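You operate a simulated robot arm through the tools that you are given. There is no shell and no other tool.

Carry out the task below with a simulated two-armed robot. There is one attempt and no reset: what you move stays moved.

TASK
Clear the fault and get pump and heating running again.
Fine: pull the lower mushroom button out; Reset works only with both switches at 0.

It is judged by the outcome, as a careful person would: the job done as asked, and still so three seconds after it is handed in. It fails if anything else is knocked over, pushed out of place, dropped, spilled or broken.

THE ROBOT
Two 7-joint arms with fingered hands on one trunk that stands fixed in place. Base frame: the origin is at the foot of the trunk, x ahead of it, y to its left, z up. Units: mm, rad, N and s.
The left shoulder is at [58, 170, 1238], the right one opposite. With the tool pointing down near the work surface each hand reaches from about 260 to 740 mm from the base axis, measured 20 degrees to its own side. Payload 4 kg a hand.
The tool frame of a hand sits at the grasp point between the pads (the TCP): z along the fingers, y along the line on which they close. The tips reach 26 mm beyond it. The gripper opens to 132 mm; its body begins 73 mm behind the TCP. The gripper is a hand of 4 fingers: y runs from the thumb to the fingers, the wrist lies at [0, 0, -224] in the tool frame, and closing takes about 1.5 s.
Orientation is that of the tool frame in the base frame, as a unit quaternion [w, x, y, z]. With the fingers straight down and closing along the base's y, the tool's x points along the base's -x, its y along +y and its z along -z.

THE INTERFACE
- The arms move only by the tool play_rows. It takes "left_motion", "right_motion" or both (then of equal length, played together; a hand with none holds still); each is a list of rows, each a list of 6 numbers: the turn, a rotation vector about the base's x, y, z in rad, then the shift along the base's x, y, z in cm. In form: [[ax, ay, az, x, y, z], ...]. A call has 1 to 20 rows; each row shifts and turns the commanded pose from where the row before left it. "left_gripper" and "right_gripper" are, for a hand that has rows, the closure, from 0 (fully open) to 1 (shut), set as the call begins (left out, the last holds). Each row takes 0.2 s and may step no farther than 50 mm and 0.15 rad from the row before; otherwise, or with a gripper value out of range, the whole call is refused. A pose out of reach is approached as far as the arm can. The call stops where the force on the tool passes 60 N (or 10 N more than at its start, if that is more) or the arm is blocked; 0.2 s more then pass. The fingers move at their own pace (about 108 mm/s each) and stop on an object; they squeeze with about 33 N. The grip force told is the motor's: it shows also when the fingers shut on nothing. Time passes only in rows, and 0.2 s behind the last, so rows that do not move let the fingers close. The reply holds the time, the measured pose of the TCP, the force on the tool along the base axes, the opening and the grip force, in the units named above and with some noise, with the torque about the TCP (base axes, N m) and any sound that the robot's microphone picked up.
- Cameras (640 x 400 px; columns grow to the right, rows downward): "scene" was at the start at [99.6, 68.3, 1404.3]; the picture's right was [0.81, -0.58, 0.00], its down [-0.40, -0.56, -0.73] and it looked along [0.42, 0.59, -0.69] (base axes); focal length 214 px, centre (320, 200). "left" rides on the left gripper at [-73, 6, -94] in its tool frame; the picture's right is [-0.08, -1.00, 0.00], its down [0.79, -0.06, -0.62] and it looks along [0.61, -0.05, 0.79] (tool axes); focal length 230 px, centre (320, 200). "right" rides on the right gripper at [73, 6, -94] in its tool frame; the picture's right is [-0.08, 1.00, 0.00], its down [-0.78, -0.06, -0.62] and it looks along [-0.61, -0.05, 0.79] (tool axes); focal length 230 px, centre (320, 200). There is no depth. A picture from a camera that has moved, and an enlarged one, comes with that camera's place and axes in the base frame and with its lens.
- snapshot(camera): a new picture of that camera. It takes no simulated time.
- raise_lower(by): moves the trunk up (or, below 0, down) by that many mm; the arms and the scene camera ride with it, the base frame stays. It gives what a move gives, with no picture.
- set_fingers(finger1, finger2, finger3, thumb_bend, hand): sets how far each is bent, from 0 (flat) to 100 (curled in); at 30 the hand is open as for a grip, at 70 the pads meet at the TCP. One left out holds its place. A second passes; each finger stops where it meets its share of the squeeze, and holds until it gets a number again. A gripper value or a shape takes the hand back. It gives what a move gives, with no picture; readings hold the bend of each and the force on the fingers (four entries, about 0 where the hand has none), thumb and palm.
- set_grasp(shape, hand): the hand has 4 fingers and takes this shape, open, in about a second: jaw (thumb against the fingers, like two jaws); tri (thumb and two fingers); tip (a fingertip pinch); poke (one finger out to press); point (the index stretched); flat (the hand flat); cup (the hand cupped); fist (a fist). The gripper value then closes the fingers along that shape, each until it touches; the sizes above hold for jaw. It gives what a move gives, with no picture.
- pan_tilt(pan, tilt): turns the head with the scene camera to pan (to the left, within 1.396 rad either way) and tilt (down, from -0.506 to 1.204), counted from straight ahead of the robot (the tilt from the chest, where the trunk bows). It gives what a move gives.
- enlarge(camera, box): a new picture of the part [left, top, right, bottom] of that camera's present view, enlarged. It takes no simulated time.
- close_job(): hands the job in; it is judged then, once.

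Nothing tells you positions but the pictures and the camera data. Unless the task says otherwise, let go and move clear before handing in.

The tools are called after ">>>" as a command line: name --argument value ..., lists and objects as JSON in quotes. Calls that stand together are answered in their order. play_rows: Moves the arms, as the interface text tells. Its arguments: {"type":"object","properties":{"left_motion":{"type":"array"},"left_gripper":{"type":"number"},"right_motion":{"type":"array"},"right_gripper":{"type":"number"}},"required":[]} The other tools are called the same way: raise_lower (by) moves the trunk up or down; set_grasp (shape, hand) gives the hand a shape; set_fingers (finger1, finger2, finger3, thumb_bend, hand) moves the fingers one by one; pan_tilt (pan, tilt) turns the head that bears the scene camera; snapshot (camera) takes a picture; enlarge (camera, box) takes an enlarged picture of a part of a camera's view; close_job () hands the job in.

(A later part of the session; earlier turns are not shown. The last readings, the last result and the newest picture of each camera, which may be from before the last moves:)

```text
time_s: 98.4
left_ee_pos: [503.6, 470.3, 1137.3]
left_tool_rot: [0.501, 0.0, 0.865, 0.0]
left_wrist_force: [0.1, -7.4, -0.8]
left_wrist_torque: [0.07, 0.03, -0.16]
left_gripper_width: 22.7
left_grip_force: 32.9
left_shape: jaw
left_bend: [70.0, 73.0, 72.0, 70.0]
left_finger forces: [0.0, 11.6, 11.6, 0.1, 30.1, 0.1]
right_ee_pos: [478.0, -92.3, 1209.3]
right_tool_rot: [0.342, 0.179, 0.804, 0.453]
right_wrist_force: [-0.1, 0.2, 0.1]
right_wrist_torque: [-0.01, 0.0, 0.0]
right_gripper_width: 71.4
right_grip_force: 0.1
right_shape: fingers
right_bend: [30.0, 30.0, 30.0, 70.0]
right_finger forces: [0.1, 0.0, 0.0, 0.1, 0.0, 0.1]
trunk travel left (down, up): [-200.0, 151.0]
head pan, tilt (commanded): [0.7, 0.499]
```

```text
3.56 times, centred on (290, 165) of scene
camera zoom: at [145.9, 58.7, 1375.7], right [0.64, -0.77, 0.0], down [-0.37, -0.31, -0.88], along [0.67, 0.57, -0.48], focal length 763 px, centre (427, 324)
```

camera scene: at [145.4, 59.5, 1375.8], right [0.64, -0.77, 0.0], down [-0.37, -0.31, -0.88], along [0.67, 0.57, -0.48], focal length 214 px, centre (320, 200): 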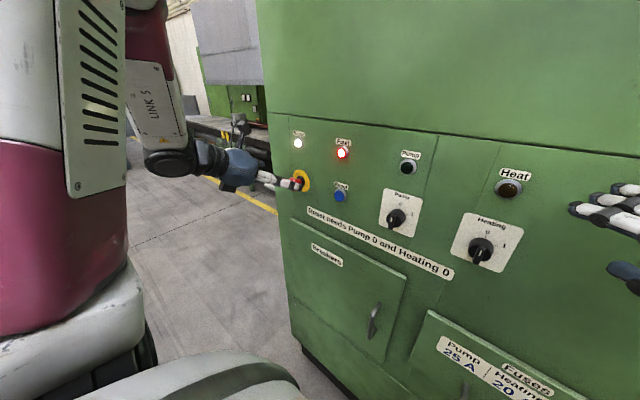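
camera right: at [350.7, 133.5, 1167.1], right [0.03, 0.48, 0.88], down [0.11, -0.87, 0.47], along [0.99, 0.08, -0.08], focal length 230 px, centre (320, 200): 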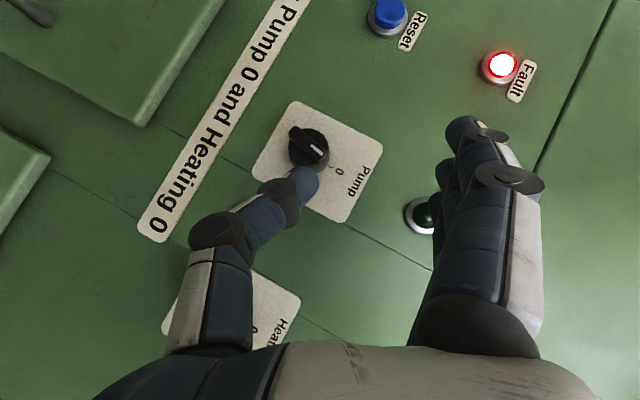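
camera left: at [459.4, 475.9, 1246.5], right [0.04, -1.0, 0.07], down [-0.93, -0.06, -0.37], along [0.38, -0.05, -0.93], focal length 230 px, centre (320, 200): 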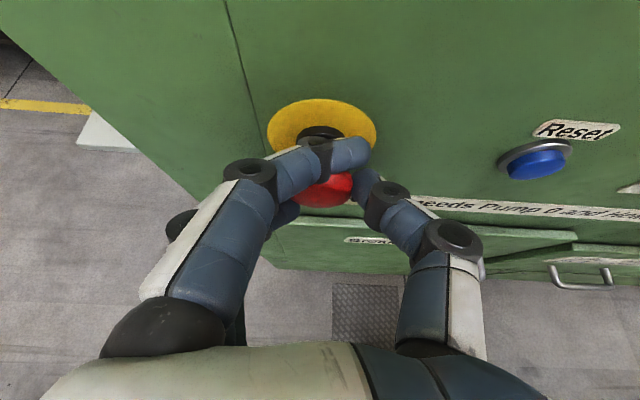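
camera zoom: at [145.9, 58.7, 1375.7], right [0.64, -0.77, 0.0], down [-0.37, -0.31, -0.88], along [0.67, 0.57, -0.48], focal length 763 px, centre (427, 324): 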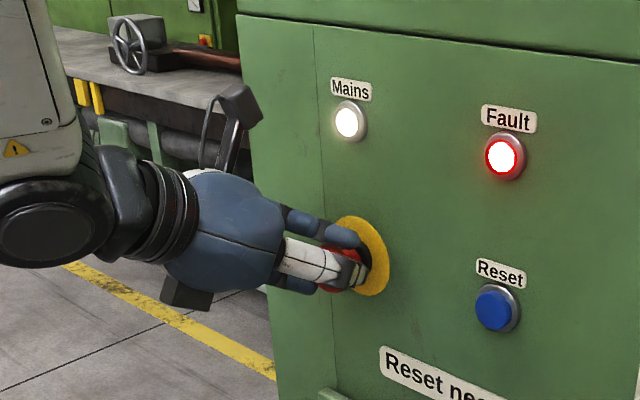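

The fingers are hooked behind the cap around the stem. I pull gently straight out.

>>> play_rows --left_motion '[[0, 0, 0, -0.3, 0, 0], [0, 0, 0, -0.3, 0, 0], [0, 0, 0, -0.3, 0, 0], [0, 0, 0, -0.3, 0, 0], [0, 0, 0, 0, 0, 0]]'

>>> snapshot --camera "left"

>>> enlarge --camera "scene" --box '[200, 110, 380, 220]'

```text
time_s: 99.6
left_ee_pos: [493.7, 470.2, 1136.2]
left_tool_rot: [0.501, 0.0, 0.865, 0.001]
left_wrist_force: [23.3, -6.0, 1.1]
left_wrist_torque: [0.04, -0.29, 0.0]
left_gripper_width: 22.5
left_grip_force: 32.8
left_shape: jaw
left_bend: [70.0, 73.0, 72.0, 70.0]
left_finger forces: [0.0, 10.8, 9.3, 0.0, 27.3, 0.0]
right_ee_pos: [480.9, -91.5, 1207.2]
right_tool_rot: [0.343, 0.18, 0.804, 0.451]
right_wrist_force: [-0.2, -0.5, 0.9]
right_wrist_torque: [0.01, -0.04, 0.01]
right_gripper_width: 71.5
right_grip_force: 0.1
right_shape: fingers
right_bend: [30.0, 30.0, 30.0, 70.0]
right_finger forces: [0.0, 0.0, 0.1, 0.0, 0.1, 0.0]
trunk travel left (down, up): [-200.0, 151.0]
head pan, tilt (commanded): [0.7, 0.499]
```

```text
taken
camera left: at [449.2, 475.8, 1246.4], right [0.04, -1.0, 0.07], down [-0.93, -0.06, -0.37], along [0.38, -0.05, -0.93], focal length 230 px, centre (320, 200)
```

left: 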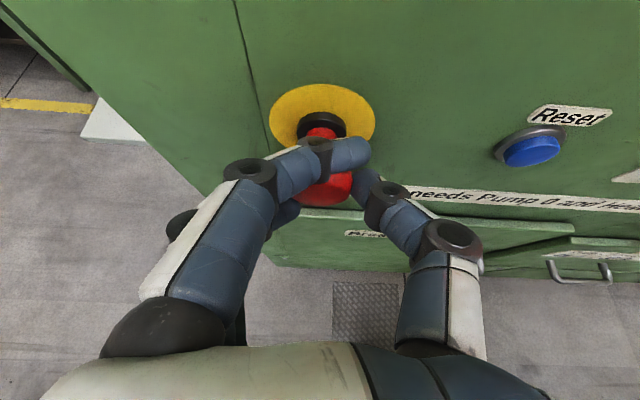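

```text
3.56 times, centred on (290, 165) of scene
camera zoom: at [148.8, 58.6, 1375.4], right [0.64, -0.77, 0.0], down [-0.37, -0.31, -0.88], along [0.67, 0.57, -0.48], focal length 763 px, centre (427, 324)
```

zoom: 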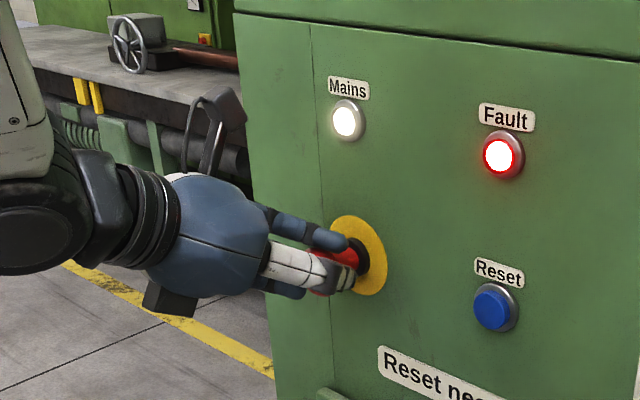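

>>> play_rows --left_motion '[[0, 0, 0, -0.3, 0, 0], [0, 0, 0, -0.3, 0, 0], [0, 0, 0, 0, 0, 0]]'

>>> snapshot --camera "left"

```text
time_s: 100.4
left_ee_pos: [488.7, 468.9, 1135.7]
left_tool_rot: [0.5, 0.001, 0.866, 0.0]
left_wrist_force: [30.1, -11.0, 4.3]
left_wrist_torque: [-0.1, -0.42, 0.03]
left_gripper_width: 19.8
left_grip_force: 32.7
left_shape: jaw
left_bend: [70.0, 72.0, 72.0, 70.0]
left_finger forces: [0.1, 11.9, 7.9, 0.0, 27.3, 0.0]
right_ee_pos: [482.0, -92.8, 1206.8]
right_tool_rot: [0.342, 0.18, 0.804, 0.453]
right_wrist_force: [0.6, 0.5, -0.2]
right_wrist_torque: [-0.02, -0.02, 0.02]
right_gripper_width: 71.3
right_grip_force: 0.1
right_shape: fingers
right_bend: [30.0, 30.0, 30.0, 70.0]
right_finger forces: [0.1, 0.0, 0.0, 0.0, 0.0, 0.0]
trunk travel left (down, up): [-200.0, 151.0]
head pan, tilt (commanded): [0.7, 0.499]
```

```text
taken
camera left: at [443.3, 474.8, 1246.0], right [0.04, -1.0, 0.07], down [-0.93, -0.06, -0.37], along [0.37, -0.05, -0.93], focal length 230 px, centre (320, 200)
```

left: 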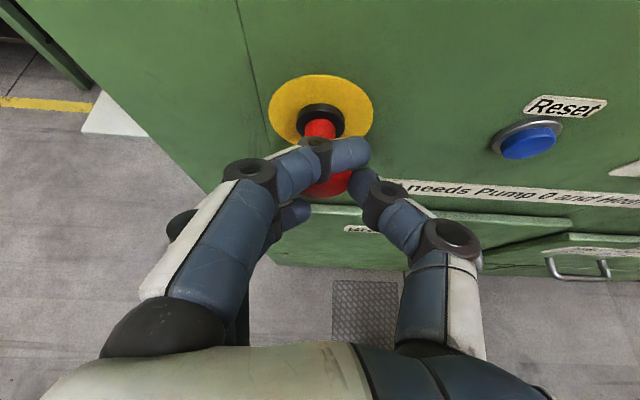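

The stem now shows longer. I open the hand and look whether the button stays out.

>>> play_rows --left_motion '[[0, 0, 0, 0, 0, 0], [0, 0, 0, 0, 0, 0], [0, 0, 0, 0, 0, 0], [0, 0, 0, 0, 0, 0], [0, 0, 0, 0, 0, 0], [0, 0, 0, 0, 0, 0]]' --left_gripper 0

>>> snapshot --camera "left"

>>> enlarge --camera "left" --box '[250, 60, 390, 220]'

>>> snapshot --camera "scene"

```text
time_s: 101.8
left_ee_pos: [484.6, 470.5, 1136.8]
left_tool_rot: [0.501, 0.0, 0.866, 0.0]
left_wrist_force: [1.1, 0.5, 1.1]
left_wrist_torque: [-0.02, 0.0, 0.0]
left_gripper_width: 131.6
left_grip_force: 0.1
left_shape: jaw
left_bend: [30.0, 30.0, 30.0, 30.0]
left_finger forces: [0.0, 0.0, 0.1, 0.0, 0.0, 0.0]
right_ee_pos: [476.9, -91.3, 1208.6]
right_tool_rot: [0.343, 0.18, 0.804, 0.451]
right_wrist_force: [-0.1, 0.1, 0.2]
right_wrist_torque: [-0.04, -0.01, -0.02]
right_gripper_width: 71.6
right_grip_force: 0.1
right_shape: fingers
right_bend: [30.0, 30.0, 30.0, 70.0]
right_finger forces: [0.0, 0.0, 0.1, 0.0, 0.0, 0.1]
trunk travel left (down, up): [-200.0, 151.0]
head pan, tilt (commanded): [0.7, 0.499]
```

```text
taken
camera left: at [439.7, 477.1, 1245.9], right [0.04, -1.0, 0.07], down [-0.93, -0.06, -0.37], along [0.38, -0.05, -0.93], focal length 230 px, centre (320, 200)
```

left: 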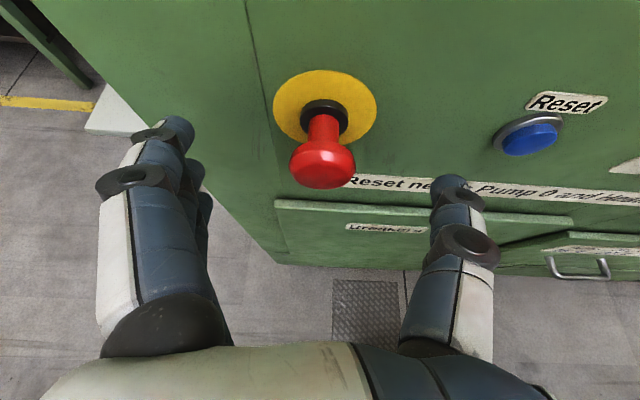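

```text
2.50 times, centred on (320, 140) of left
camera zoom: at [439.7, 477.1, 1245.9], right [0.04, -1.0, 0.07], down [-0.93, -0.06, -0.37], along [0.38, -0.05, -0.93], focal length 575 px, centre (320, 350)
```

zoom: 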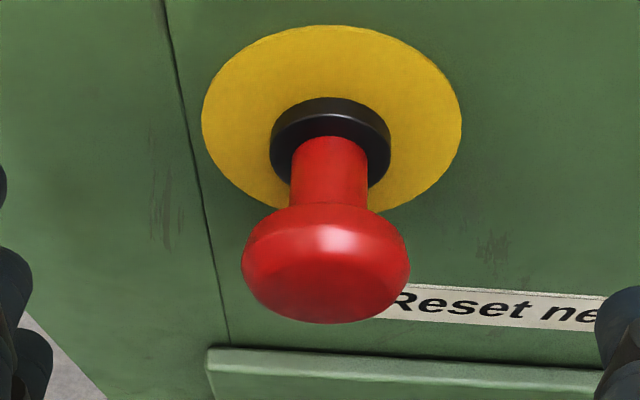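

```text
taken
camera scene: at [146.0, 59.9, 1375.6], right [0.64, -0.77, 0.0], down [-0.37, -0.31, -0.88], along [0.67, 0.57, -0.48], focal length 214 px, centre (320, 200)
```

scene: 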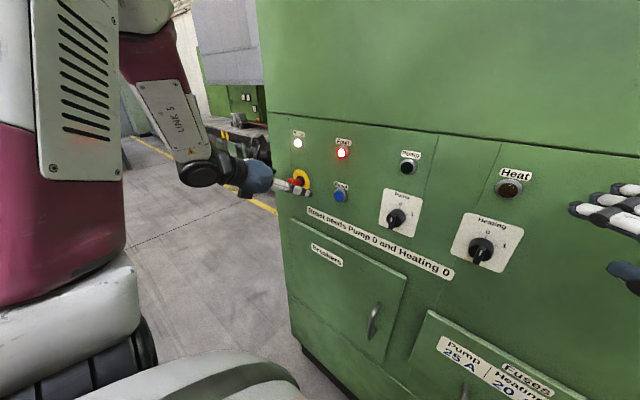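

The button now stands about 9 mm further out and stays there. I back the left hand away and move it to look at the Reset button.

>>> play_rows --left_motion '[[0, 0, 0, -1.2, 0, 0.8], [0, 0, 0, -1.5, 0, 1.0], [0, 0, 0, -1, 0, 1.2], [0, 0, 0, 0, -2, 0.5], [0, 0, 0, 0.3, -4, 0], [0, 0, 0, 0.5, -4, 0], [0, 0, 0, 0.7, -3.5, 0], [0, 0, 0, 0, 0, 0]]'

>>> snapshot --camera "left"

>>> snapshot --camera "scene"

```text
time_s: 103.6
left_ee_pos: [481.9, 356.9, 1169.5]
left_tool_rot: [0.496, -0.025, 0.868, -0.022]
left_wrist_force: [-0.8, -0.6, 0.9]
left_wrist_torque: [0.01, -0.02, 0.02]
left_gripper_width: 131.9
left_grip_force: 0.0
left_shape: jaw
left_bend: [30.0, 30.0, 30.0, 30.0]
left_finger forces: [0.1, 0.0, 0.0, 0.0, 0.0, 0.1]
left hand out of reach, approached as far as the arm can: row 6, 7
right_ee_pos: [477.5, -90.4, 1208.8]
right_tool_rot: [0.343, 0.179, 0.804, 0.452]
right_wrist_force: [0.5, -0.6, 0.3]
right_wrist_torque: [0.01, -0.03, 0.02]
right_gripper_width: 71.4
right_grip_force: 0.2
right_shape: fingers
right_bend: [30.0, 30.0, 30.0, 70.0]
right_finger forces: [0.1, 0.0, 0.0, 0.0, 0.1, 0.0]
trunk travel left (down, up): [-200.0, 151.0]
head pan, tilt (commanded): [0.7, 0.499]
```

```text
taken
camera left: at [438.6, 369.0, 1279.6], right [0.06, -0.99, 0.13], down [-0.93, -0.1, -0.36], along [0.37, -0.1, -0.92], focal length 230 px, centre (320, 200)
```

left: 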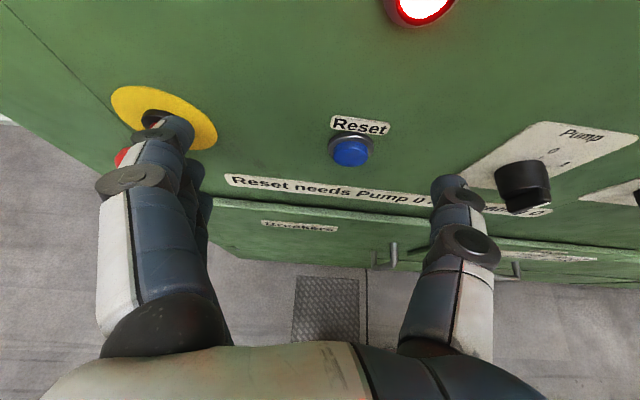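

```text
taken
camera scene: at [148.2, 59.3, 1390.4], right [0.63, -0.78, 0.0], down [-0.26, -0.21, -0.94], along [0.73, 0.59, -0.33], focal length 214 px, centre (320, 200)
```

scene: 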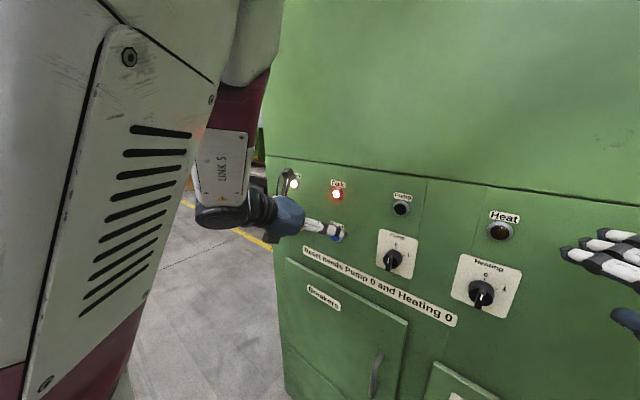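

The left arm is near the head and its fingers are close to the mushroom. I'll roll the left hand so its wrist goes outward to the left, which frees both.

>>> play_rows --left_motion '[[-0.131, 0, 0, -1.0, -0.5, 0.2], [-0.131, 0, 0, -0.5, -0.5, 0], [-0.131, 0, 0, 0, -0.3, 0], [-0.131, 0, 0, 0, -0.3, 0], [-0.131, 0, 0, 0, -0.2, 0], [-0.131, 0, 0, 0, 0, 0], [-0.131, 0, 0, 0, 0, 0], [-0.131, 0, 0, 0, 0, 0], [0, 0, 0, 0, 0, 0]]'

>>> snapshot --camera "left"

>>> snapshot --camera "scene"

```text
time_s: 105.6
left_ee_pos: [472.9, 333.4, 1185.2]
left_tool_rot: [0.434, -0.25, 0.749, -0.434]
left_wrist_force: [-0.1, 0.5, -0.4]
left_wrist_torque: [0.0, -0.02, -0.02]
left_gripper_width: 132.0
left_grip_force: 0.1
left_shape: jaw
left_bend: [30.0, 30.0, 30.0, 30.0]
left_finger forces: [0.0, 0.0, 0.0, 0.1, 0.1, 0.1]
left hand out of reach, approached as far as the arm can: row 2
right_ee_pos: [477.9, -90.6, 1207.8]
right_tool_rot: [0.343, 0.179, 0.803, 0.453]
right_wrist_force: [-0.2, 0.0, 0.0]
right_wrist_torque: [0.04, 0.03, -0.01]
right_gripper_width: 71.2
right_grip_force: 0.1
right_shape: fingers
right_bend: [30.0, 30.0, 30.0, 70.0]
right_finger forces: [0.0, 0.0, 0.0, 0.0, 0.1, 0.0]
trunk travel left (down, up): [-200.0, 151.0]
head pan, tilt (commanded): [0.7, 0.499]
```

```text
taken
camera left: at [428.1, 431.6, 1235.2], right [0.04, -0.44, 0.9], down [-0.93, -0.35, -0.13], along [0.38, -0.83, -0.42], focal length 230 px, centre (320, 200)
```

left: 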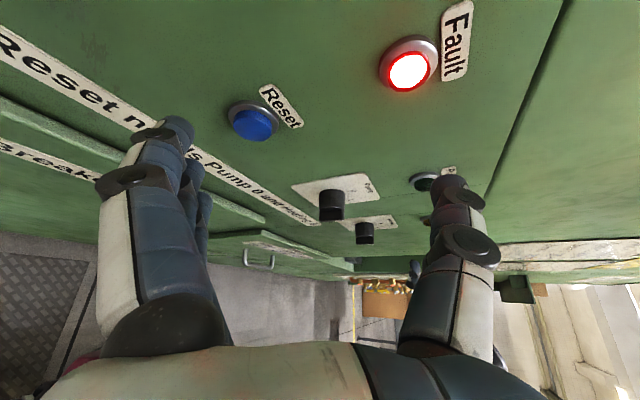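

```text
taken
camera scene: at [145.6, 59.3, 1375.7], right [0.64, -0.77, 0.0], down [-0.37, -0.31, -0.88], along [0.67, 0.57, -0.48], focal length 214 px, centre (320, 200)
```

scene: 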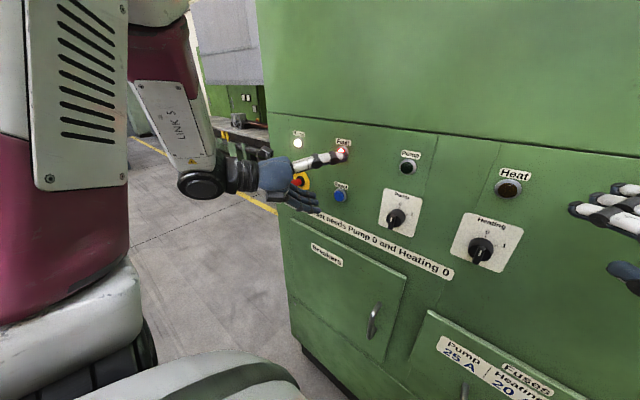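

The left arm is free in this pose. I curl the left fingers except finger 1 (nearest the panel) to make a poking finger and look at its tip.

>>> set_fingers --hand "left" --finger1 45 --finger2 100 --finger3 100 --thumb_bend 30

>>> snapshot --camera "left"

>>> enlarge --camera "scene" --box '[220, 110, 400, 230]'

```text
time_s: 106.6
left_ee_pos: [472.3, 333.6, 1184.9]
left_tool_rot: [0.433, -0.251, 0.749, -0.433]
left_wrist_force: [0.3, 0.2, 0.2]
left_wrist_torque: [0.02, 0.01, 0.01]
left_gripper_width: 112.1
left_grip_force: 0.1
left_shape: fingers
left_bend: [45.0, 100.0, 100.0, 30.0]
left_finger forces: [0.0, 0.1, 0.0, 0.0, 0.0, 0.1]
right_ee_pos: [477.5, -90.6, 1208.9]
right_tool_rot: [0.344, 0.179, 0.803, 0.452]
right_wrist_force: [-0.4, 0.7, 0.4]
right_wrist_torque: [0.0, 0.0, 0.02]
right_gripper_width: 71.2
right_grip_force: 0.1
right_shape: fingers
right_bend: [30.0, 30.0, 30.0, 70.0]
right_finger forces: [0.0, 0.0, 0.0, 0.0, 0.0, 0.1]
trunk travel left (down, up): [-200.0, 151.0]
head pan, tilt (commanded): [0.7, 0.499]
```

```text
taken
camera left: at [428.0, 431.9, 1235.2], right [0.04, -0.44, 0.9], down [-0.93, -0.35, -0.13], along [0.38, -0.83, -0.42], focal length 230 px, centre (320, 200)
```

left: 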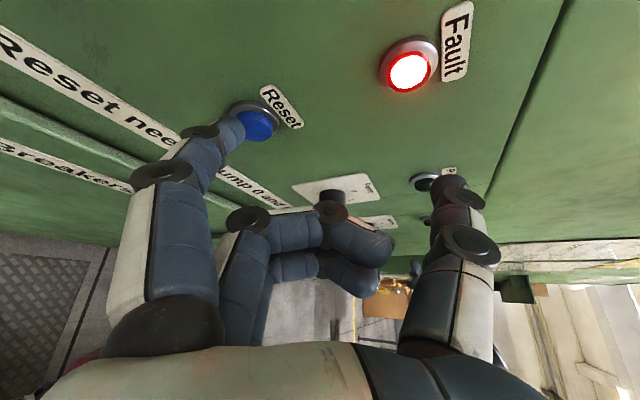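

```text
3.33 times, centred on (310, 170) of scene
camera zoom: at [145.7, 59.7, 1375.7], right [0.64, -0.77, 0.0], down [-0.37, -0.31, -0.88], along [0.67, 0.57, -0.48], focal length 715 px, centre (353, 300)
```

zoom: 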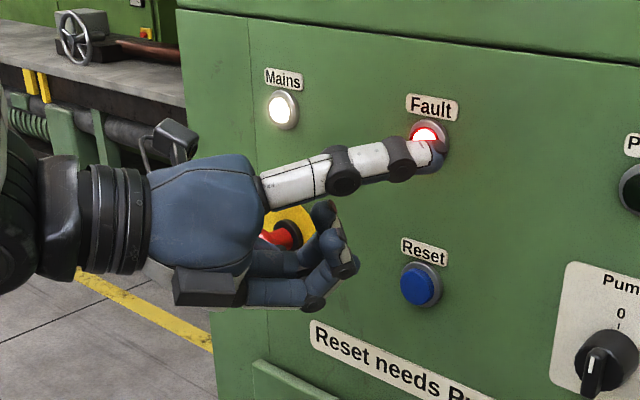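

Finger 1's tip is at about (510, 360, 1146); Reset is at about (535, 334, 1134). I align the tip in front of the button first.

>>> play_rows --left_motion '[[0, 0, 0, 0, -1.3, -0.6], [0, 0, 0, 0, -1.3, -0.6], [0, 0, 0, 0, 0, 0]]'

>>> snapshot --camera "left"

>>> enlarge --camera "left" --box '[180, 60, 320, 190]'

>>> enlarge --camera "scene" --box '[220, 110, 400, 230]'

```text
time_s: 107.4
left_ee_pos: [473.0, 307.1, 1175.0]
left_tool_rot: [0.433, -0.251, 0.75, -0.433]
left_wrist_force: [-0.6, 0.3, -0.8]
left_wrist_torque: [0.03, -0.02, -0.02]
left_gripper_width: 112.1
left_grip_force: 0.0
left_shape: fingers
left_bend: [45.0, 100.0, 100.0, 30.0]
left_finger forces: [0.1, 0.1, 0.0, 0.0, 0.1, 0.1]
right_ee_pos: [477.2, -90.1, 1208.5]
right_tool_rot: [0.343, 0.178, 0.804, 0.452]
right_wrist_force: [0.1, -0.1, 0.6]
right_wrist_torque: [-0.01, -0.04, -0.01]
right_gripper_width: 71.6
right_grip_force: 0.1
right_shape: fingers
right_bend: [30.0, 30.0, 30.0, 70.0]
right_finger forces: [0.0, 0.0, 0.0, 0.0, 0.0, 0.0]
trunk travel left (down, up): [-200.0, 151.0]
head pan, tilt (commanded): [0.7, 0.499]
```

```text
taken
camera left: at [427.8, 406.2, 1225.1], right [0.04, -0.44, 0.9], down [-0.93, -0.35, -0.13], along [0.38, -0.83, -0.42], focal length 230 px, centre (320, 200)
```

left: 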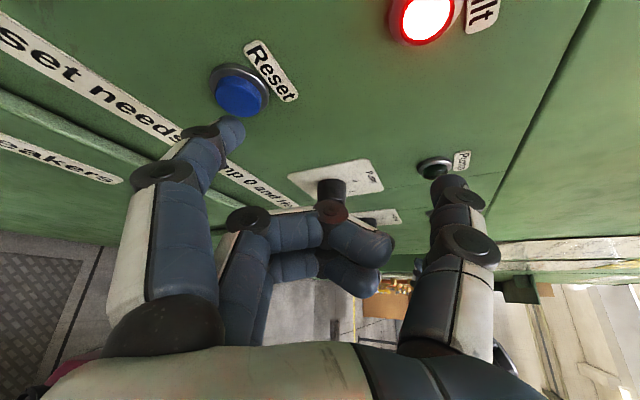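

```text
3.08 times, centred on (250, 125) of left
camera zoom: at [427.8, 406.2, 1225.1], right [0.04, -0.44, 0.9], down [-0.93, -0.35, -0.13], along [0.38, -0.83, -0.42], focal length 708 px, centre (535, 431)
```

zoom: 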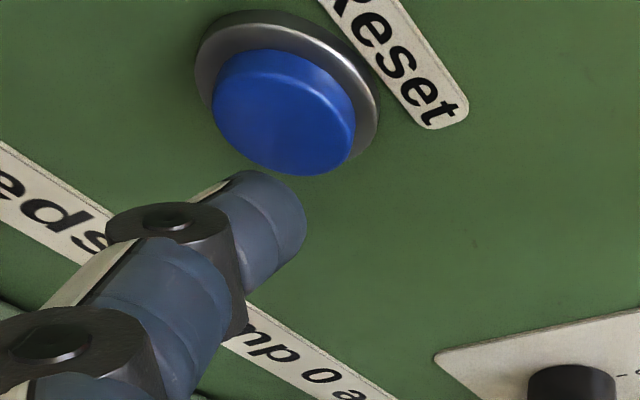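

```text
3.33 times, centred on (310, 170) of scene
camera zoom: at [145.7, 59.8, 1375.7], right [0.64, -0.77, 0.0], down [-0.37, -0.31, -0.88], along [0.67, 0.57, -0.48], focal length 715 px, centre (353, 300)
```

zoom: 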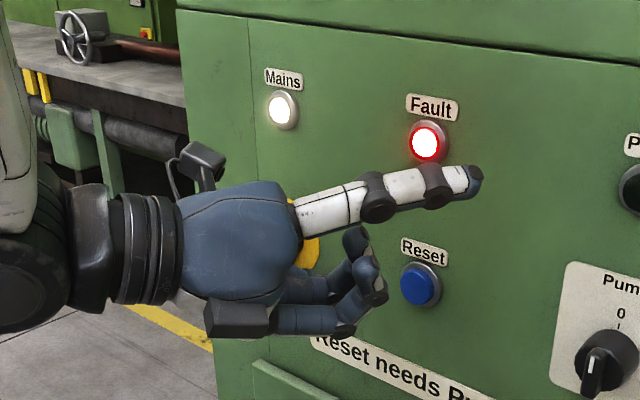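

The fingertip lines up with the button along the push direction. I press forward gently.

>>> play_rows --left_motion '[[0, 0, 0, 0.6, 0, 0], [0, 0, 0, 0.6, 0, 0], [0, 0, 0, 0.5, 0, 0], [0, 0, 0, 0.3, 0, 0], [0, 0, 0, 0, 0, 0]]'

>>> snapshot --camera "left"

>>> enlarge --camera "scene" --box '[220, 110, 400, 230]'

```text
time_s: 108.6
left_ee_pos: [492.8, 308.4, 1175.4]
left_tool_rot: [0.433, -0.252, 0.75, -0.433]
left_wrist_force: [-0.5, -0.2, 0.5]
left_wrist_torque: [-0.02, 0.0, 0.0]
left_gripper_width: 112.2
left_grip_force: 0.1
left_shape: fingers
left_bend: [45.0, 100.0, 100.0, 30.0]
left_finger forces: [0.0, 0.0, 0.1, 0.1, 0.1, 0.0]
right_ee_pos: [477.4, -91.5, 1207.5]
right_tool_rot: [0.342, 0.179, 0.804, 0.453]
right_wrist_force: [-0.5, 0.0, 0.1]
right_wrist_torque: [-0.02, 0.01, -0.02]
right_gripper_width: 71.6
right_grip_force: 0.1
right_shape: fingers
right_bend: [30.0, 30.0, 30.0, 70.0]
right_finger forces: [0.0, 0.1, 0.0, 0.0, 0.1, 0.1]
trunk travel left (down, up): [-200.0, 151.0]
head pan, tilt (commanded): [0.7, 0.499]
```

```text
taken
camera left: at [448.1, 406.4, 1224.7], right [0.04, -0.44, 0.9], down [-0.93, -0.35, -0.13], along [0.38, -0.83, -0.42], focal length 230 px, centre (320, 200)
```

left: 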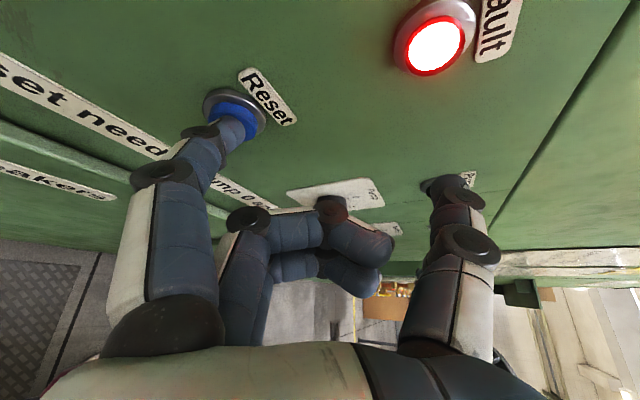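

```text
3.33 times, centred on (310, 170) of scene
camera zoom: at [145.7, 59.6, 1375.7], right [0.64, -0.77, 0.0], down [-0.37, -0.31, -0.88], along [0.67, 0.57, -0.48], focal length 715 px, centre (353, 300)
```

zoom: 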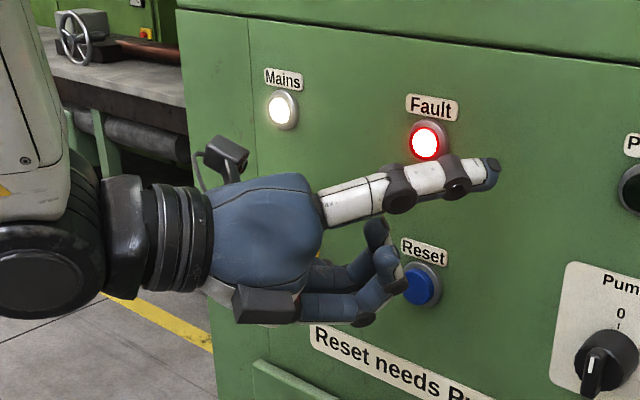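

>>> play_rows --left_motion '[[0, 0, 0, 0.3, 0, 0], [0, 0, 0, 0.3, 0, 0], [0, 0, 0, 0.3, 0, 0], [0, 0, 0, 0.2, 0, 0], [0, 0, 0, 0, 0, 0]]'

>>> snapshot --camera "left"

>>> enlarge --camera "scene" --box '[220, 110, 400, 230]'

```text
time_s: 109.8
left_ee_pos: [503.2, 307.8, 1174.5]
left_tool_rot: [0.434, -0.25, 0.75, -0.433]
left_wrist_force: [-12.5, -1.7, 2.3]
left_wrist_torque: [-0.04, 0.53, 0.44]
left_gripper_width: 112.2
left_grip_force: 6.6
left_shape: fingers
left_bend: [46.0, 100.0, 100.0, 30.0]
left_finger forces: [13.4, 0.1, 0.0, 0.0, 0.0, 0.0]
right_ee_pos: [476.2, -91.8, 1209.1]
right_tool_rot: [0.344, 0.179, 0.803, 0.452]
right_wrist_force: [0.3, 0.4, 0.0]
right_wrist_torque: [-0.03, 0.03, 0.0]
right_gripper_width: 71.4
right_grip_force: 0.1
right_shape: fingers
right_bend: [30.0, 30.0, 30.0, 70.0]
right_finger forces: [0.1, 0.0, 0.0, 0.0, 0.0, 0.0]
trunk travel left (down, up): [-200.0, 151.0]
head pan, tilt (commanded): [0.7, 0.499]
heard: click
```

```text
taken
camera left: at [457.1, 405.6, 1224.6], right [0.04, -0.44, 0.9], down [-0.93, -0.35, -0.13], along [0.38, -0.83, -0.42], focal length 230 px, centre (320, 200)
```

left: 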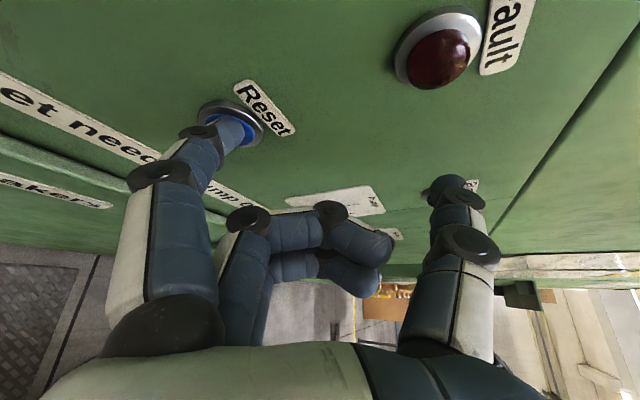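

```text
3.33 times, centred on (310, 170) of scene
camera zoom: at [143.6, 59.5, 1376.0], right [0.64, -0.77, 0.0], down [-0.36, -0.31, -0.88], along [0.67, 0.57, -0.48], focal length 715 px, centre (353, 300)
```

zoom: 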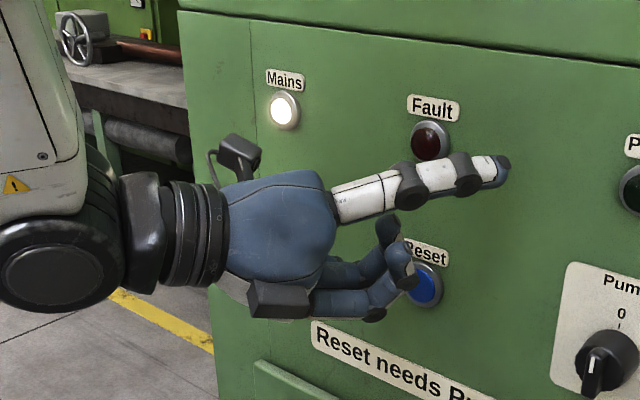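

A click, and the Fault lamp is out. I withdraw the left hand, then turn Pump and Heating on with the right hand.

>>> play_rows --left_motion '[[0, 0, 0, -1, 0, 0], [0, 0, 0, -2, 0, 0.5], [0, 0, 0, -2, 0, 1.5], [0, 0, 0, -1, 1.5, 2], [0, 0, 0, 0, 2, 2], [0, 0, 0, 0, 2, 2], [0, 0, 0, 0, 0, 0]]'

>>> pan_tilt --pan 0.4 --tilt 0.5

>>> snapshot --camera "scene"

>>> enlarge --camera "scene" --box '[160, 110, 420, 260]'

```text
time_s: 111.4
left_ee_pos: [450.7, 368.5, 1257.4]
left_tool_rot: [0.433, -0.251, 0.75, -0.432]
left_wrist_force: [0.6, -0.1, 0.3]
left_wrist_torque: [0.04, 0.0, 0.05]
left_gripper_width: 111.4
left_grip_force: 0.0
left_shape: fingers
left_bend: [45.0, 100.0, 100.0, 30.0]
left_finger forces: [0.0, 0.0, 0.1, 0.0, 0.0, 0.0]
left hand out of reach, approached as far as the arm can: row 3
right_ee_pos: [478.4, -90.9, 1208.5]
right_tool_rot: [0.342, 0.179, 0.804, 0.452]
right_wrist_force: [-0.1, 0.0, 0.1]
right_wrist_torque: [-0.02, 0.0, 0.03]
right_gripper_width: 71.2
right_grip_force: 0.0
right_shape: fingers
right_bend: [30.0, 30.0, 30.0, 70.0]
right_finger forces: [0.1, 0.0, 0.0, 0.0, 0.0, 0.0]
trunk travel left (down, up): [-200.0, 151.0]
head pan, tilt (commanded): [0.7, 0.499]
```

```text
time_s: 112.2
left_ee_pos: [450.8, 368.7, 1257.1]
left_tool_rot: [0.433, -0.25, 0.75, -0.433]
left_wrist_force: [-0.6, -0.5, -0.5]
left_wrist_torque: [0.03, 0.02, -0.02]
left_gripper_width: 111.6
left_grip_force: 0.1
left_shape: fingers
left_bend: [45.0, 100.0, 100.0, 30.0]
left_finger forces: [0.1, 0.0, 0.1, 0.0, 0.0, 0.0]
right_ee_pos: [478.3, -91.1, 1208.3]
right_tool_rot: [0.343, 0.179, 0.803, 0.452]
right_wrist_force: [0.0, 0.1, 0.4]
right_wrist_torque: [0.01, 0.01, -0.01]
right_gripper_width: 71.5
right_grip_force: 0.0
right_shape: fingers
right_bend: [30.0, 30.0, 30.0, 70.0]
right_finger forces: [0.0, 0.0, 0.1, 0.0, 0.0, 0.0]
trunk travel left (down, up): [-200.0, 151.0]
head pan, tilt (commanded): [0.4, 0.499]
```

```text
taken
camera scene: at [159.9, 36.6, 1375.7], right [0.39, -0.92, 0.0], down [-0.44, -0.19, -0.88], along [0.81, 0.34, -0.48], focal length 214 px, centre (320, 200)
```

scene: 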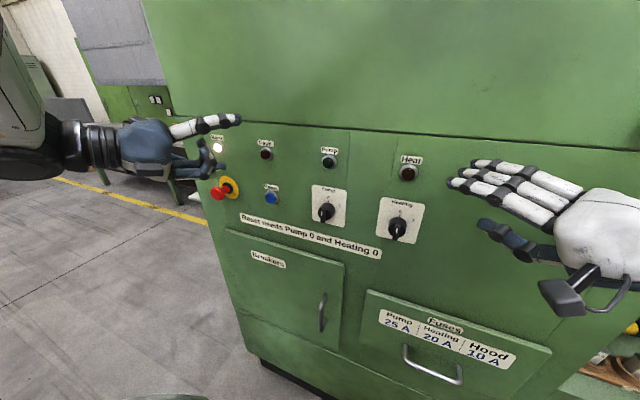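

```text
2.46 times, centred on (290, 185) of scene
camera zoom: at [159.9, 36.6, 1375.7], right [0.39, -0.92, 0.0], down [-0.44, -0.19, -0.88], along [0.81, 0.34, -0.48], focal length 528 px, centre (394, 237)
```

zoom: 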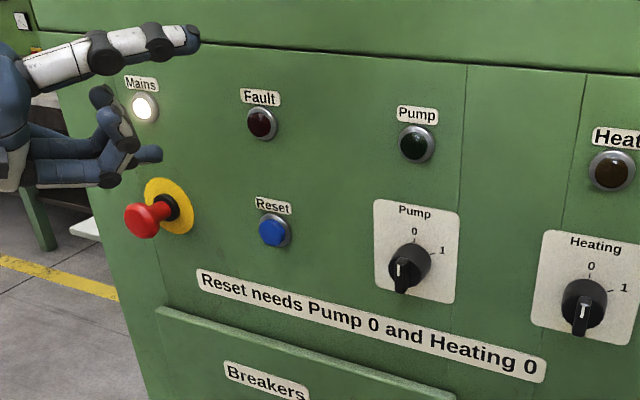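

Fault is off, Mains on, the mushroom is out, both switches at 0. Next, with the right thumb I'll push the Pump bar's lower end leftward to turn it to 1; first I return in front of the Pump knob.

>>> play_rows --right_motion '[[0, 0, 0, -0.4, 3, -0.5], [0, 0, 0, -0.4, 4, -1], [0, 0, 0, 0, 4.2, -1], [0, 0, 0, 0, 4.2, -1], [0, 0, 0, 0, 4.2, -1.2], [0, 0, 0, 0, 4.2, -1.2], [0, 0, 0, 0, 0.5, -1.2], [0, 0, 0, 0, 0, 0]]'

>>> snapshot --camera "right"

>>> snapshot --camera "scene"

```text
time_s: 114.0
left_ee_pos: [450.1, 368.5, 1255.5]
left_tool_rot: [0.433, -0.25, 0.749, -0.434]
left_wrist_force: [0.1, 0.0, 0.1]
left_wrist_torque: [-0.02, -0.01, -0.02]
left_gripper_width: 111.5
left_grip_force: 0.0
left_shape: fingers
left_bend: [45.0, 100.0, 100.0, 30.0]
left_finger forces: [0.0, 0.1, 0.0, 0.0, 0.0, 0.1]
right_ee_pos: [471.2, 153.8, 1135.9]
right_tool_rot: [0.343, 0.179, 0.804, 0.452]
right_wrist_force: [0.3, 0.2, 0.5]
right_wrist_torque: [-0.01, 0.0, 0.04]
right_gripper_width: 71.5
right_grip_force: 0.1
right_shape: fingers
right_bend: [30.0, 30.0, 30.0, 70.0]
right_finger forces: [0.0, 0.0, 0.1, 0.1, 0.0, 0.0]
trunk travel left (down, up): [-200.0, 151.0]
head pan, tilt (commanded): [0.4, 0.499]
```

```text
taken
camera right: at [353.0, 144.6, 1145.4], right [0.03, 0.48, 0.88], down [0.11, -0.87, 0.47], along [0.99, 0.08, -0.08], focal length 230 px, centre (320, 200)
```

right: 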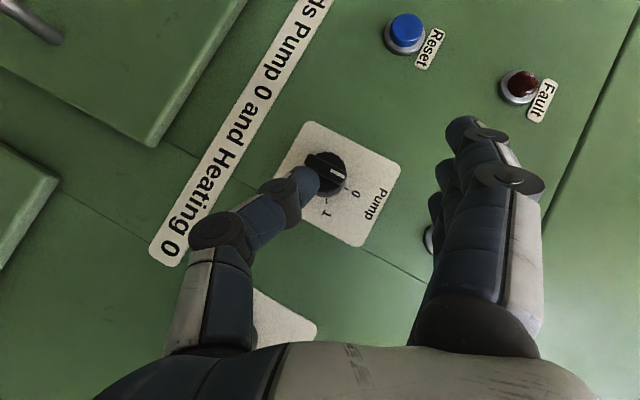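

```text
taken
camera scene: at [159.7, 36.8, 1375.7], right [0.39, -0.92, 0.0], down [-0.44, -0.19, -0.88], along [0.81, 0.34, -0.48], focal length 214 px, centre (320, 200)
```

scene: 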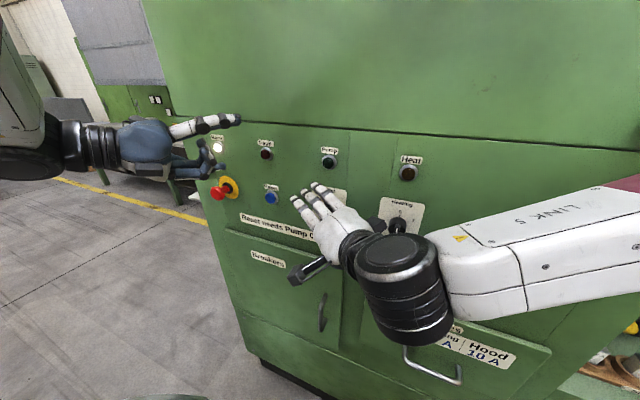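

>>> play_rows --right_motion '[[0, 0, 0, 1.1, 0.1, 0], [0, 0, 0, 1.1, 0, 0], [0, 0, 0, 1.1, 0, 0], [0, 0, 0, 0, 0, 0]]'

>>> enlarge --camera "right" --box '[240, 90, 420, 230]'

```text
time_s: 115.0
left_ee_pos: [450.9, 368.5, 1255.6]
left_tool_rot: [0.433, -0.251, 0.75, -0.433]
left_wrist_force: [-0.2, 0.1, 0.5]
left_wrist_torque: [0.0, 0.02, -0.03]
left_gripper_width: 111.4
left_grip_force: 0.0
left_shape: fingers
left_bend: [45.0, 100.0, 100.0, 30.0]
left_finger forces: [0.0, 0.0, 0.1, 0.1, 0.0, 0.0]
right_ee_pos: [503.6, 153.4, 1137.4]
right_tool_rot: [0.343, 0.179, 0.804, 0.452]
right_wrist_force: [0.1, 0.6, 0.2]
right_wrist_torque: [0.01, 0.0, 0.03]
right_gripper_width: 71.4
right_grip_force: 0.0
right_shape: fingers
right_bend: [30.0, 30.0, 30.0, 70.0]
right_finger forces: [0.0, 0.1, 0.0, 0.0, 0.1, 0.0]
trunk travel left (down, up): [-200.0, 151.0]
head pan, tilt (commanded): [0.4, 0.499]
```

```text
2.86 times, centred on (330, 160) of right
camera zoom: at [385.6, 143.9, 1146.2], right [0.03, 0.48, 0.88], down [0.11, -0.87, 0.47], along [0.99, 0.08, -0.08], focal length 657 px, centre (291, 314)
```

zoom: 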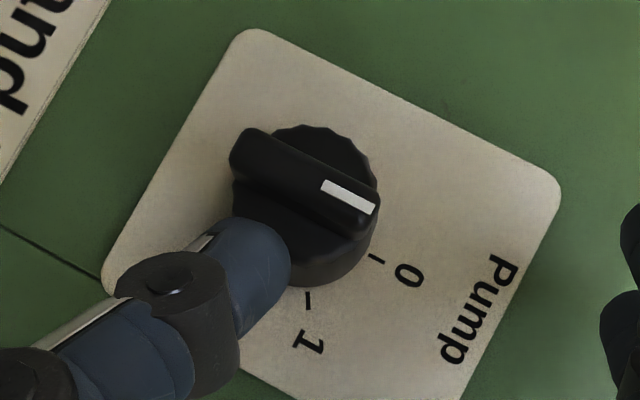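

The thumb sits just right of the bar's lower half. I lower it slightly and push left along the arc toward 1.

>>> play_rows --right_motion '[[0, 0, 0, 0, 0.46, -0.44], [0, 0, 0, 0, 0.42, 0], [0, 0, 0, 0, 0.31, -0.13], [0, 0, 0, 0, 0.3, -0.09], [0, 0, 0, 0, 0.34, 0], [0, 0, 0, 0, 0.34, 0.05], [0, 0, 0, 0, 0.24, 0.19], [0, 0, 0, 0, 0, 0]]'

>>> snapshot --camera "right"

>>> enlarge --camera "right" --box '[240, 90, 420, 230]'

>>> snapshot --camera "scene"

```text
time_s: 116.8
left_ee_pos: [450.1, 366.2, 1257.7]
left_tool_rot: [0.434, -0.251, 0.75, -0.432]
left_wrist_force: [0.4, 0.3, -0.2]
left_wrist_torque: [0.02, 0.01, -0.02]
left_gripper_width: 111.8
left_grip_force: 0.1
left_shape: fingers
left_bend: [45.0, 100.0, 100.0, 30.0]
left_finger forces: [0.0, 0.0, 0.1, 0.0, 0.0, 0.0]
right_ee_pos: [502.1, 176.0, 1132.9]
right_tool_rot: [0.344, 0.18, 0.803, 0.453]
right_wrist_force: [-6.9, -14.5, -4.5]
right_wrist_torque: [-0.27, 0.17, -0.22]
right_gripper_width: 78.9
right_grip_force: 7.7
right_shape: fingers
right_bend: [30.0, 30.0, 30.0, 69.0]
right_finger forces: [0.0, 0.0, 0.1, 0.0, 16.5, 0.0]
trunk travel left (down, up): [-200.0, 151.0]
head pan, tilt (commanded): [0.4, 0.499]
```

```text
taken
camera right: at [384.3, 166.3, 1142.7], right [0.03, 0.48, 0.88], down [0.11, -0.87, 0.47], along [0.99, 0.08, -0.08], focal length 230 px, centre (320, 200)
```

right: 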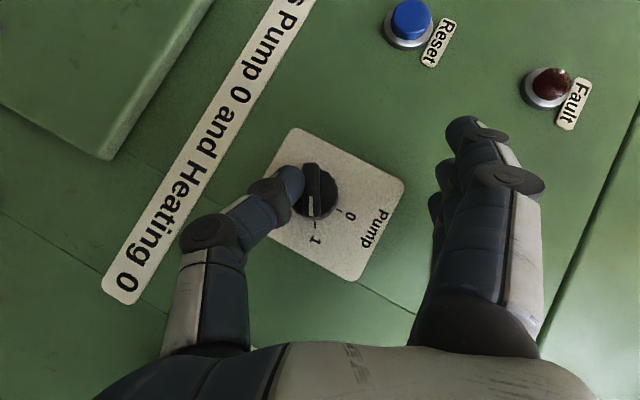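

```text
2.86 times, centred on (330, 160) of right
camera zoom: at [384.3, 166.3, 1142.7], right [0.03, 0.48, 0.88], down [0.11, -0.87, 0.47], along [0.99, 0.08, -0.08], focal length 657 px, centre (291, 314)
```

zoom: 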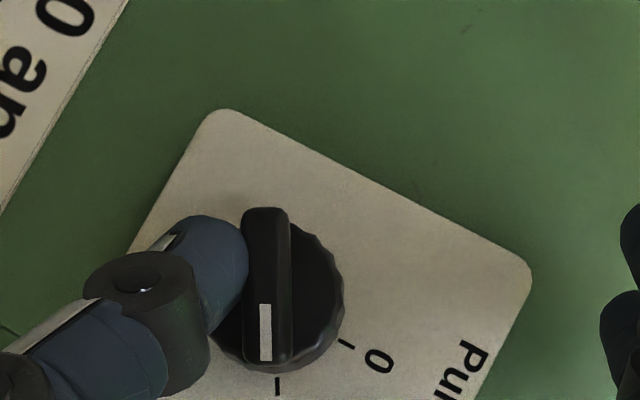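

```text
taken
camera scene: at [159.1, 34.5, 1375.8], right [0.39, -0.92, 0.0], down [-0.44, -0.18, -0.88], along [0.81, 0.34, -0.48], focal length 214 px, centre (320, 200)
```

scene: 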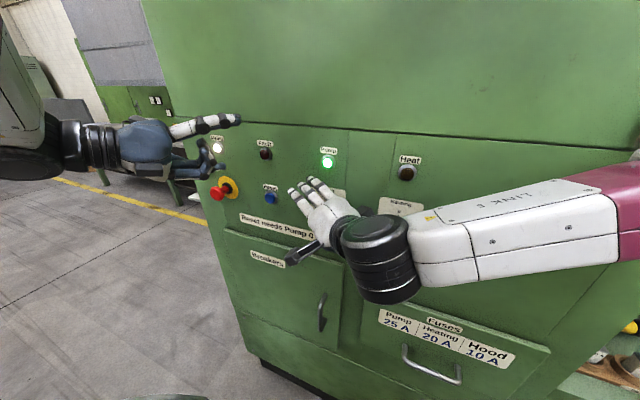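

Pump is at 1 and its green lamp is lit. I release, back away, and check it holds before moving on to Heating.

>>> play_rows --right_motion '[[0, 0, 0, 0, -0.8, -0.3], [0, 0, 0, -1.5, -0.6, 0], [0, 0, 0, -1.8, -0.5, 0], [0, 0, 0, 0, -3, 1], [0, 0, 0, 0, -4, 1], [0, 0, 0, 0, -4, 1], [0, 0, 0, 0, 0, 0]]'

>>> snapshot --camera "scene"

>>> enlarge --camera "scene" --box '[200, 110, 440, 260]'

```text
time_s: 118.4
left_ee_pos: [450.6, 370.1, 1255.4]
left_tool_rot: [0.433, -0.252, 0.749, -0.433]
left_wrist_force: [0.2, 0.5, 0.9]
left_wrist_torque: [-0.02, -0.01, -0.02]
left_gripper_width: 111.7
left_grip_force: 0.0
left_shape: fingers
left_bend: [45.0, 100.0, 100.0, 30.0]
left_finger forces: [0.0, 0.0, 0.1, 0.0, 0.0, 0.0]
right_ee_pos: [467.2, 47.1, 1159.1]
right_tool_rot: [0.343, 0.179, 0.804, 0.452]
right_wrist_force: [0.7, 0.0, -0.4]
right_wrist_torque: [0.0, -0.02, 0.0]
right_gripper_width: 72.1
right_grip_force: 0.1
right_shape: fingers
right_bend: [30.0, 30.0, 30.0, 70.0]
right_finger forces: [0.0, 0.0, 0.0, 0.1, 0.0, 0.1]
trunk travel left (down, up): [-200.0, 151.0]
head pan, tilt (commanded): [0.4, 0.499]
```

```text
taken
camera scene: at [160.2, 37.3, 1375.6], right [0.39, -0.92, 0.0], down [-0.44, -0.19, -0.88], along [0.81, 0.34, -0.48], focal length 214 px, centre (320, 200)
```

scene: 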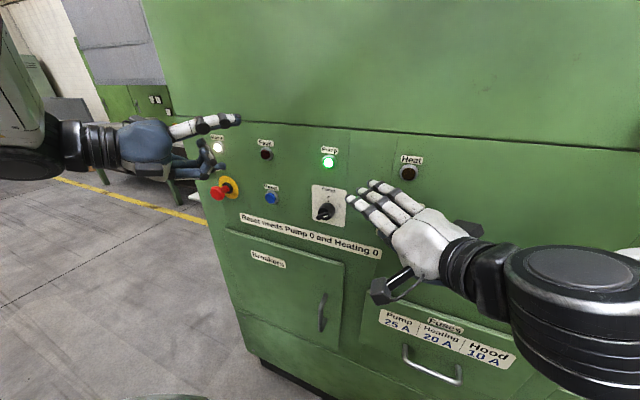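

```text
2.67 times, centred on (320, 185) of scene
camera zoom: at [160.2, 37.3, 1375.6], right [0.39, -0.92, 0.0], down [-0.44, -0.19, -0.88], along [0.81, 0.34, -0.48], focal length 572 px, centre (320, 240)
```

zoom: 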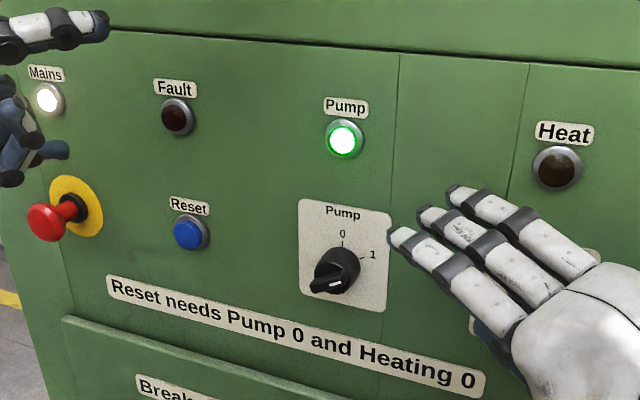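

Pump stays on. For the Heating knob I raise the trunk back to the height where that reach worked before.

>>> play_rows --right_motion '[[0, 0, 0, 0, -1, 1]]'

>>> raise_lower --by 150

>>> play_rows --right_motion '[[0, 0, 0, 0, -1, -3], [0, 0, 0, 0, -1, -3], [0, 0, 0, 0.5, -1, -3], [0, 0, 0, 0.5, -1, -3], [0, 0, 0, 0, 0, 0]]'

>>> snapshot --camera "scene"

>>> snapshot --camera "right"

```text
time_s: 118.8
left_ee_pos: [450.8, 367.8, 1256.8]
left_tool_rot: [0.433, -0.251, 0.749, -0.434]
left_wrist_force: [0.4, -0.2, -0.2]
left_wrist_torque: [0.0, -0.01, -0.02]
left_gripper_width: 111.3
left_grip_force: 0.0
left_shape: fingers
left_bend: [45.0, 100.0, 100.0, 30.0]
left_finger forces: [0.0, 0.1, 0.0, 0.0, 0.0, 0.1]
right_ee_pos: [469.6, 37.9, 1169.5]
right_tool_rot: [0.344, 0.18, 0.803, 0.452]
right_wrist_force: [0.0, -0.6, 1.1]
right_wrist_torque: [-0.02, -0.01, 0.01]
right_gripper_width: 71.6
right_grip_force: 0.0
right_shape: fingers
right_bend: [30.0, 30.0, 30.0, 70.0]
right_finger forces: [0.0, 0.0, 0.1, 0.0, 0.0, 0.1]
trunk travel left (down, up): [-200.0, 151.0]
head pan, tilt (commanded): [0.4, 0.499]
```

```text
time_s: 120.5
left_ee_pos: [451.1, 368.7, 1406.4]
left_tool_rot: [0.433, -0.251, 0.75, -0.432]
left_wrist_force: [0.6, -0.2, -0.3]
left_wrist_torque: [0.0, -0.04, 0.04]
left_gripper_width: 111.7
left_grip_force: 0.1
left_shape: fingers
left_bend: [45.0, 100.0, 100.0, 30.0]
left_finger forces: [0.0, 0.1, 0.0, 0.0, 0.0, 0.0]
right_ee_pos: [469.1, 39.6, 1318.6]
right_tool_rot: [0.344, 0.18, 0.803, 0.452]
right_wrist_force: [-0.9, 0.6, -0.1]
right_wrist_torque: [-0.01, -0.02, 0.0]
right_gripper_width: 71.7
right_grip_force: 0.1
right_shape: fingers
right_bend: [30.0, 30.0, 30.0, 70.0]
right_finger forces: [0.0, 0.0, 0.1, 0.1, 0.0, 0.0]
trunk travel left (down, up): [-350.0, 1.0]
head pan, tilt (commanded): [0.4, 0.499]
```

```text
time_s: 121.8
left_ee_pos: [451.1, 370.0, 1406.5]
left_tool_rot: [0.434, -0.25, 0.749, -0.434]
left_wrist_force: [-0.3, 0.1, 0.5]
left_wrist_torque: [0.01, 0.02, -0.02]
left_gripper_width: 111.8
left_grip_force: 0.1
left_shape: fingers
left_bend: [45.0, 100.0, 100.0, 30.0]
left_finger forces: [0.1, 0.0, 0.0, 0.0, 0.0, 0.0]
right_ee_pos: [481.4, -1.1, 1200.8]
right_tool_rot: [0.344, 0.179, 0.803, 0.452]
right_wrist_force: [-0.5, -0.2, -0.9]
right_wrist_torque: [-0.02, -0.01, -0.02]
right_gripper_width: 72.1
right_grip_force: 0.1
right_shape: fingers
right_bend: [30.0, 30.0, 30.0, 70.0]
right_finger forces: [0.1, 0.1, 0.1, 0.1, 0.0, 0.0]
trunk travel left (down, up): [-350.0, 1.0]
head pan, tilt (commanded): [0.4, 0.499]
```

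```text
taken
camera scene: at [124.3, 37.0, 1527.1], right [0.39, -0.92, 0.0], down [-0.44, -0.19, -0.88], along [0.81, 0.34, -0.48], focal length 214 px, centre (320, 200)
```

scene: 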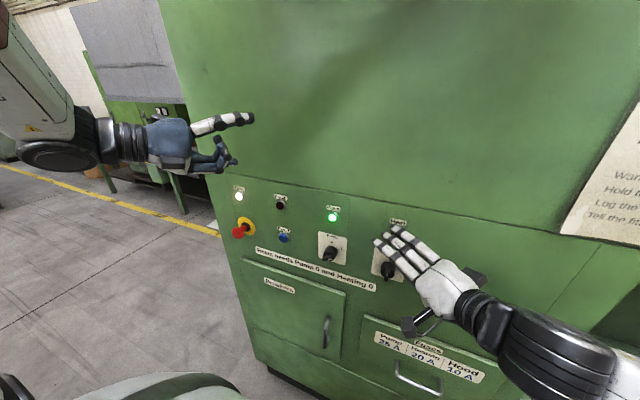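

```text
taken
camera right: at [363.2, -10.6, 1209.3], right [0.03, 0.48, 0.88], down [0.11, -0.87, 0.47], along [0.99, 0.08, -0.08], focal length 230 px, centre (320, 200)
```

right: 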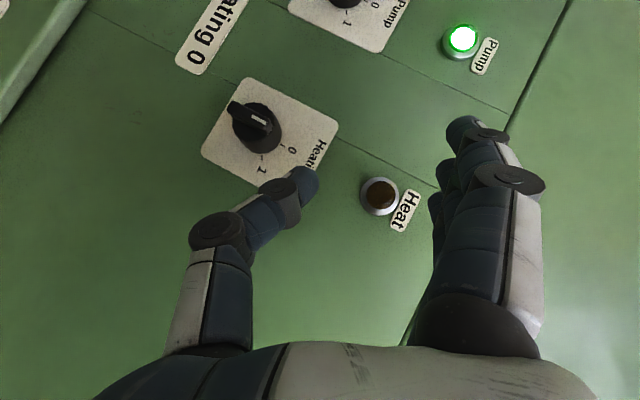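

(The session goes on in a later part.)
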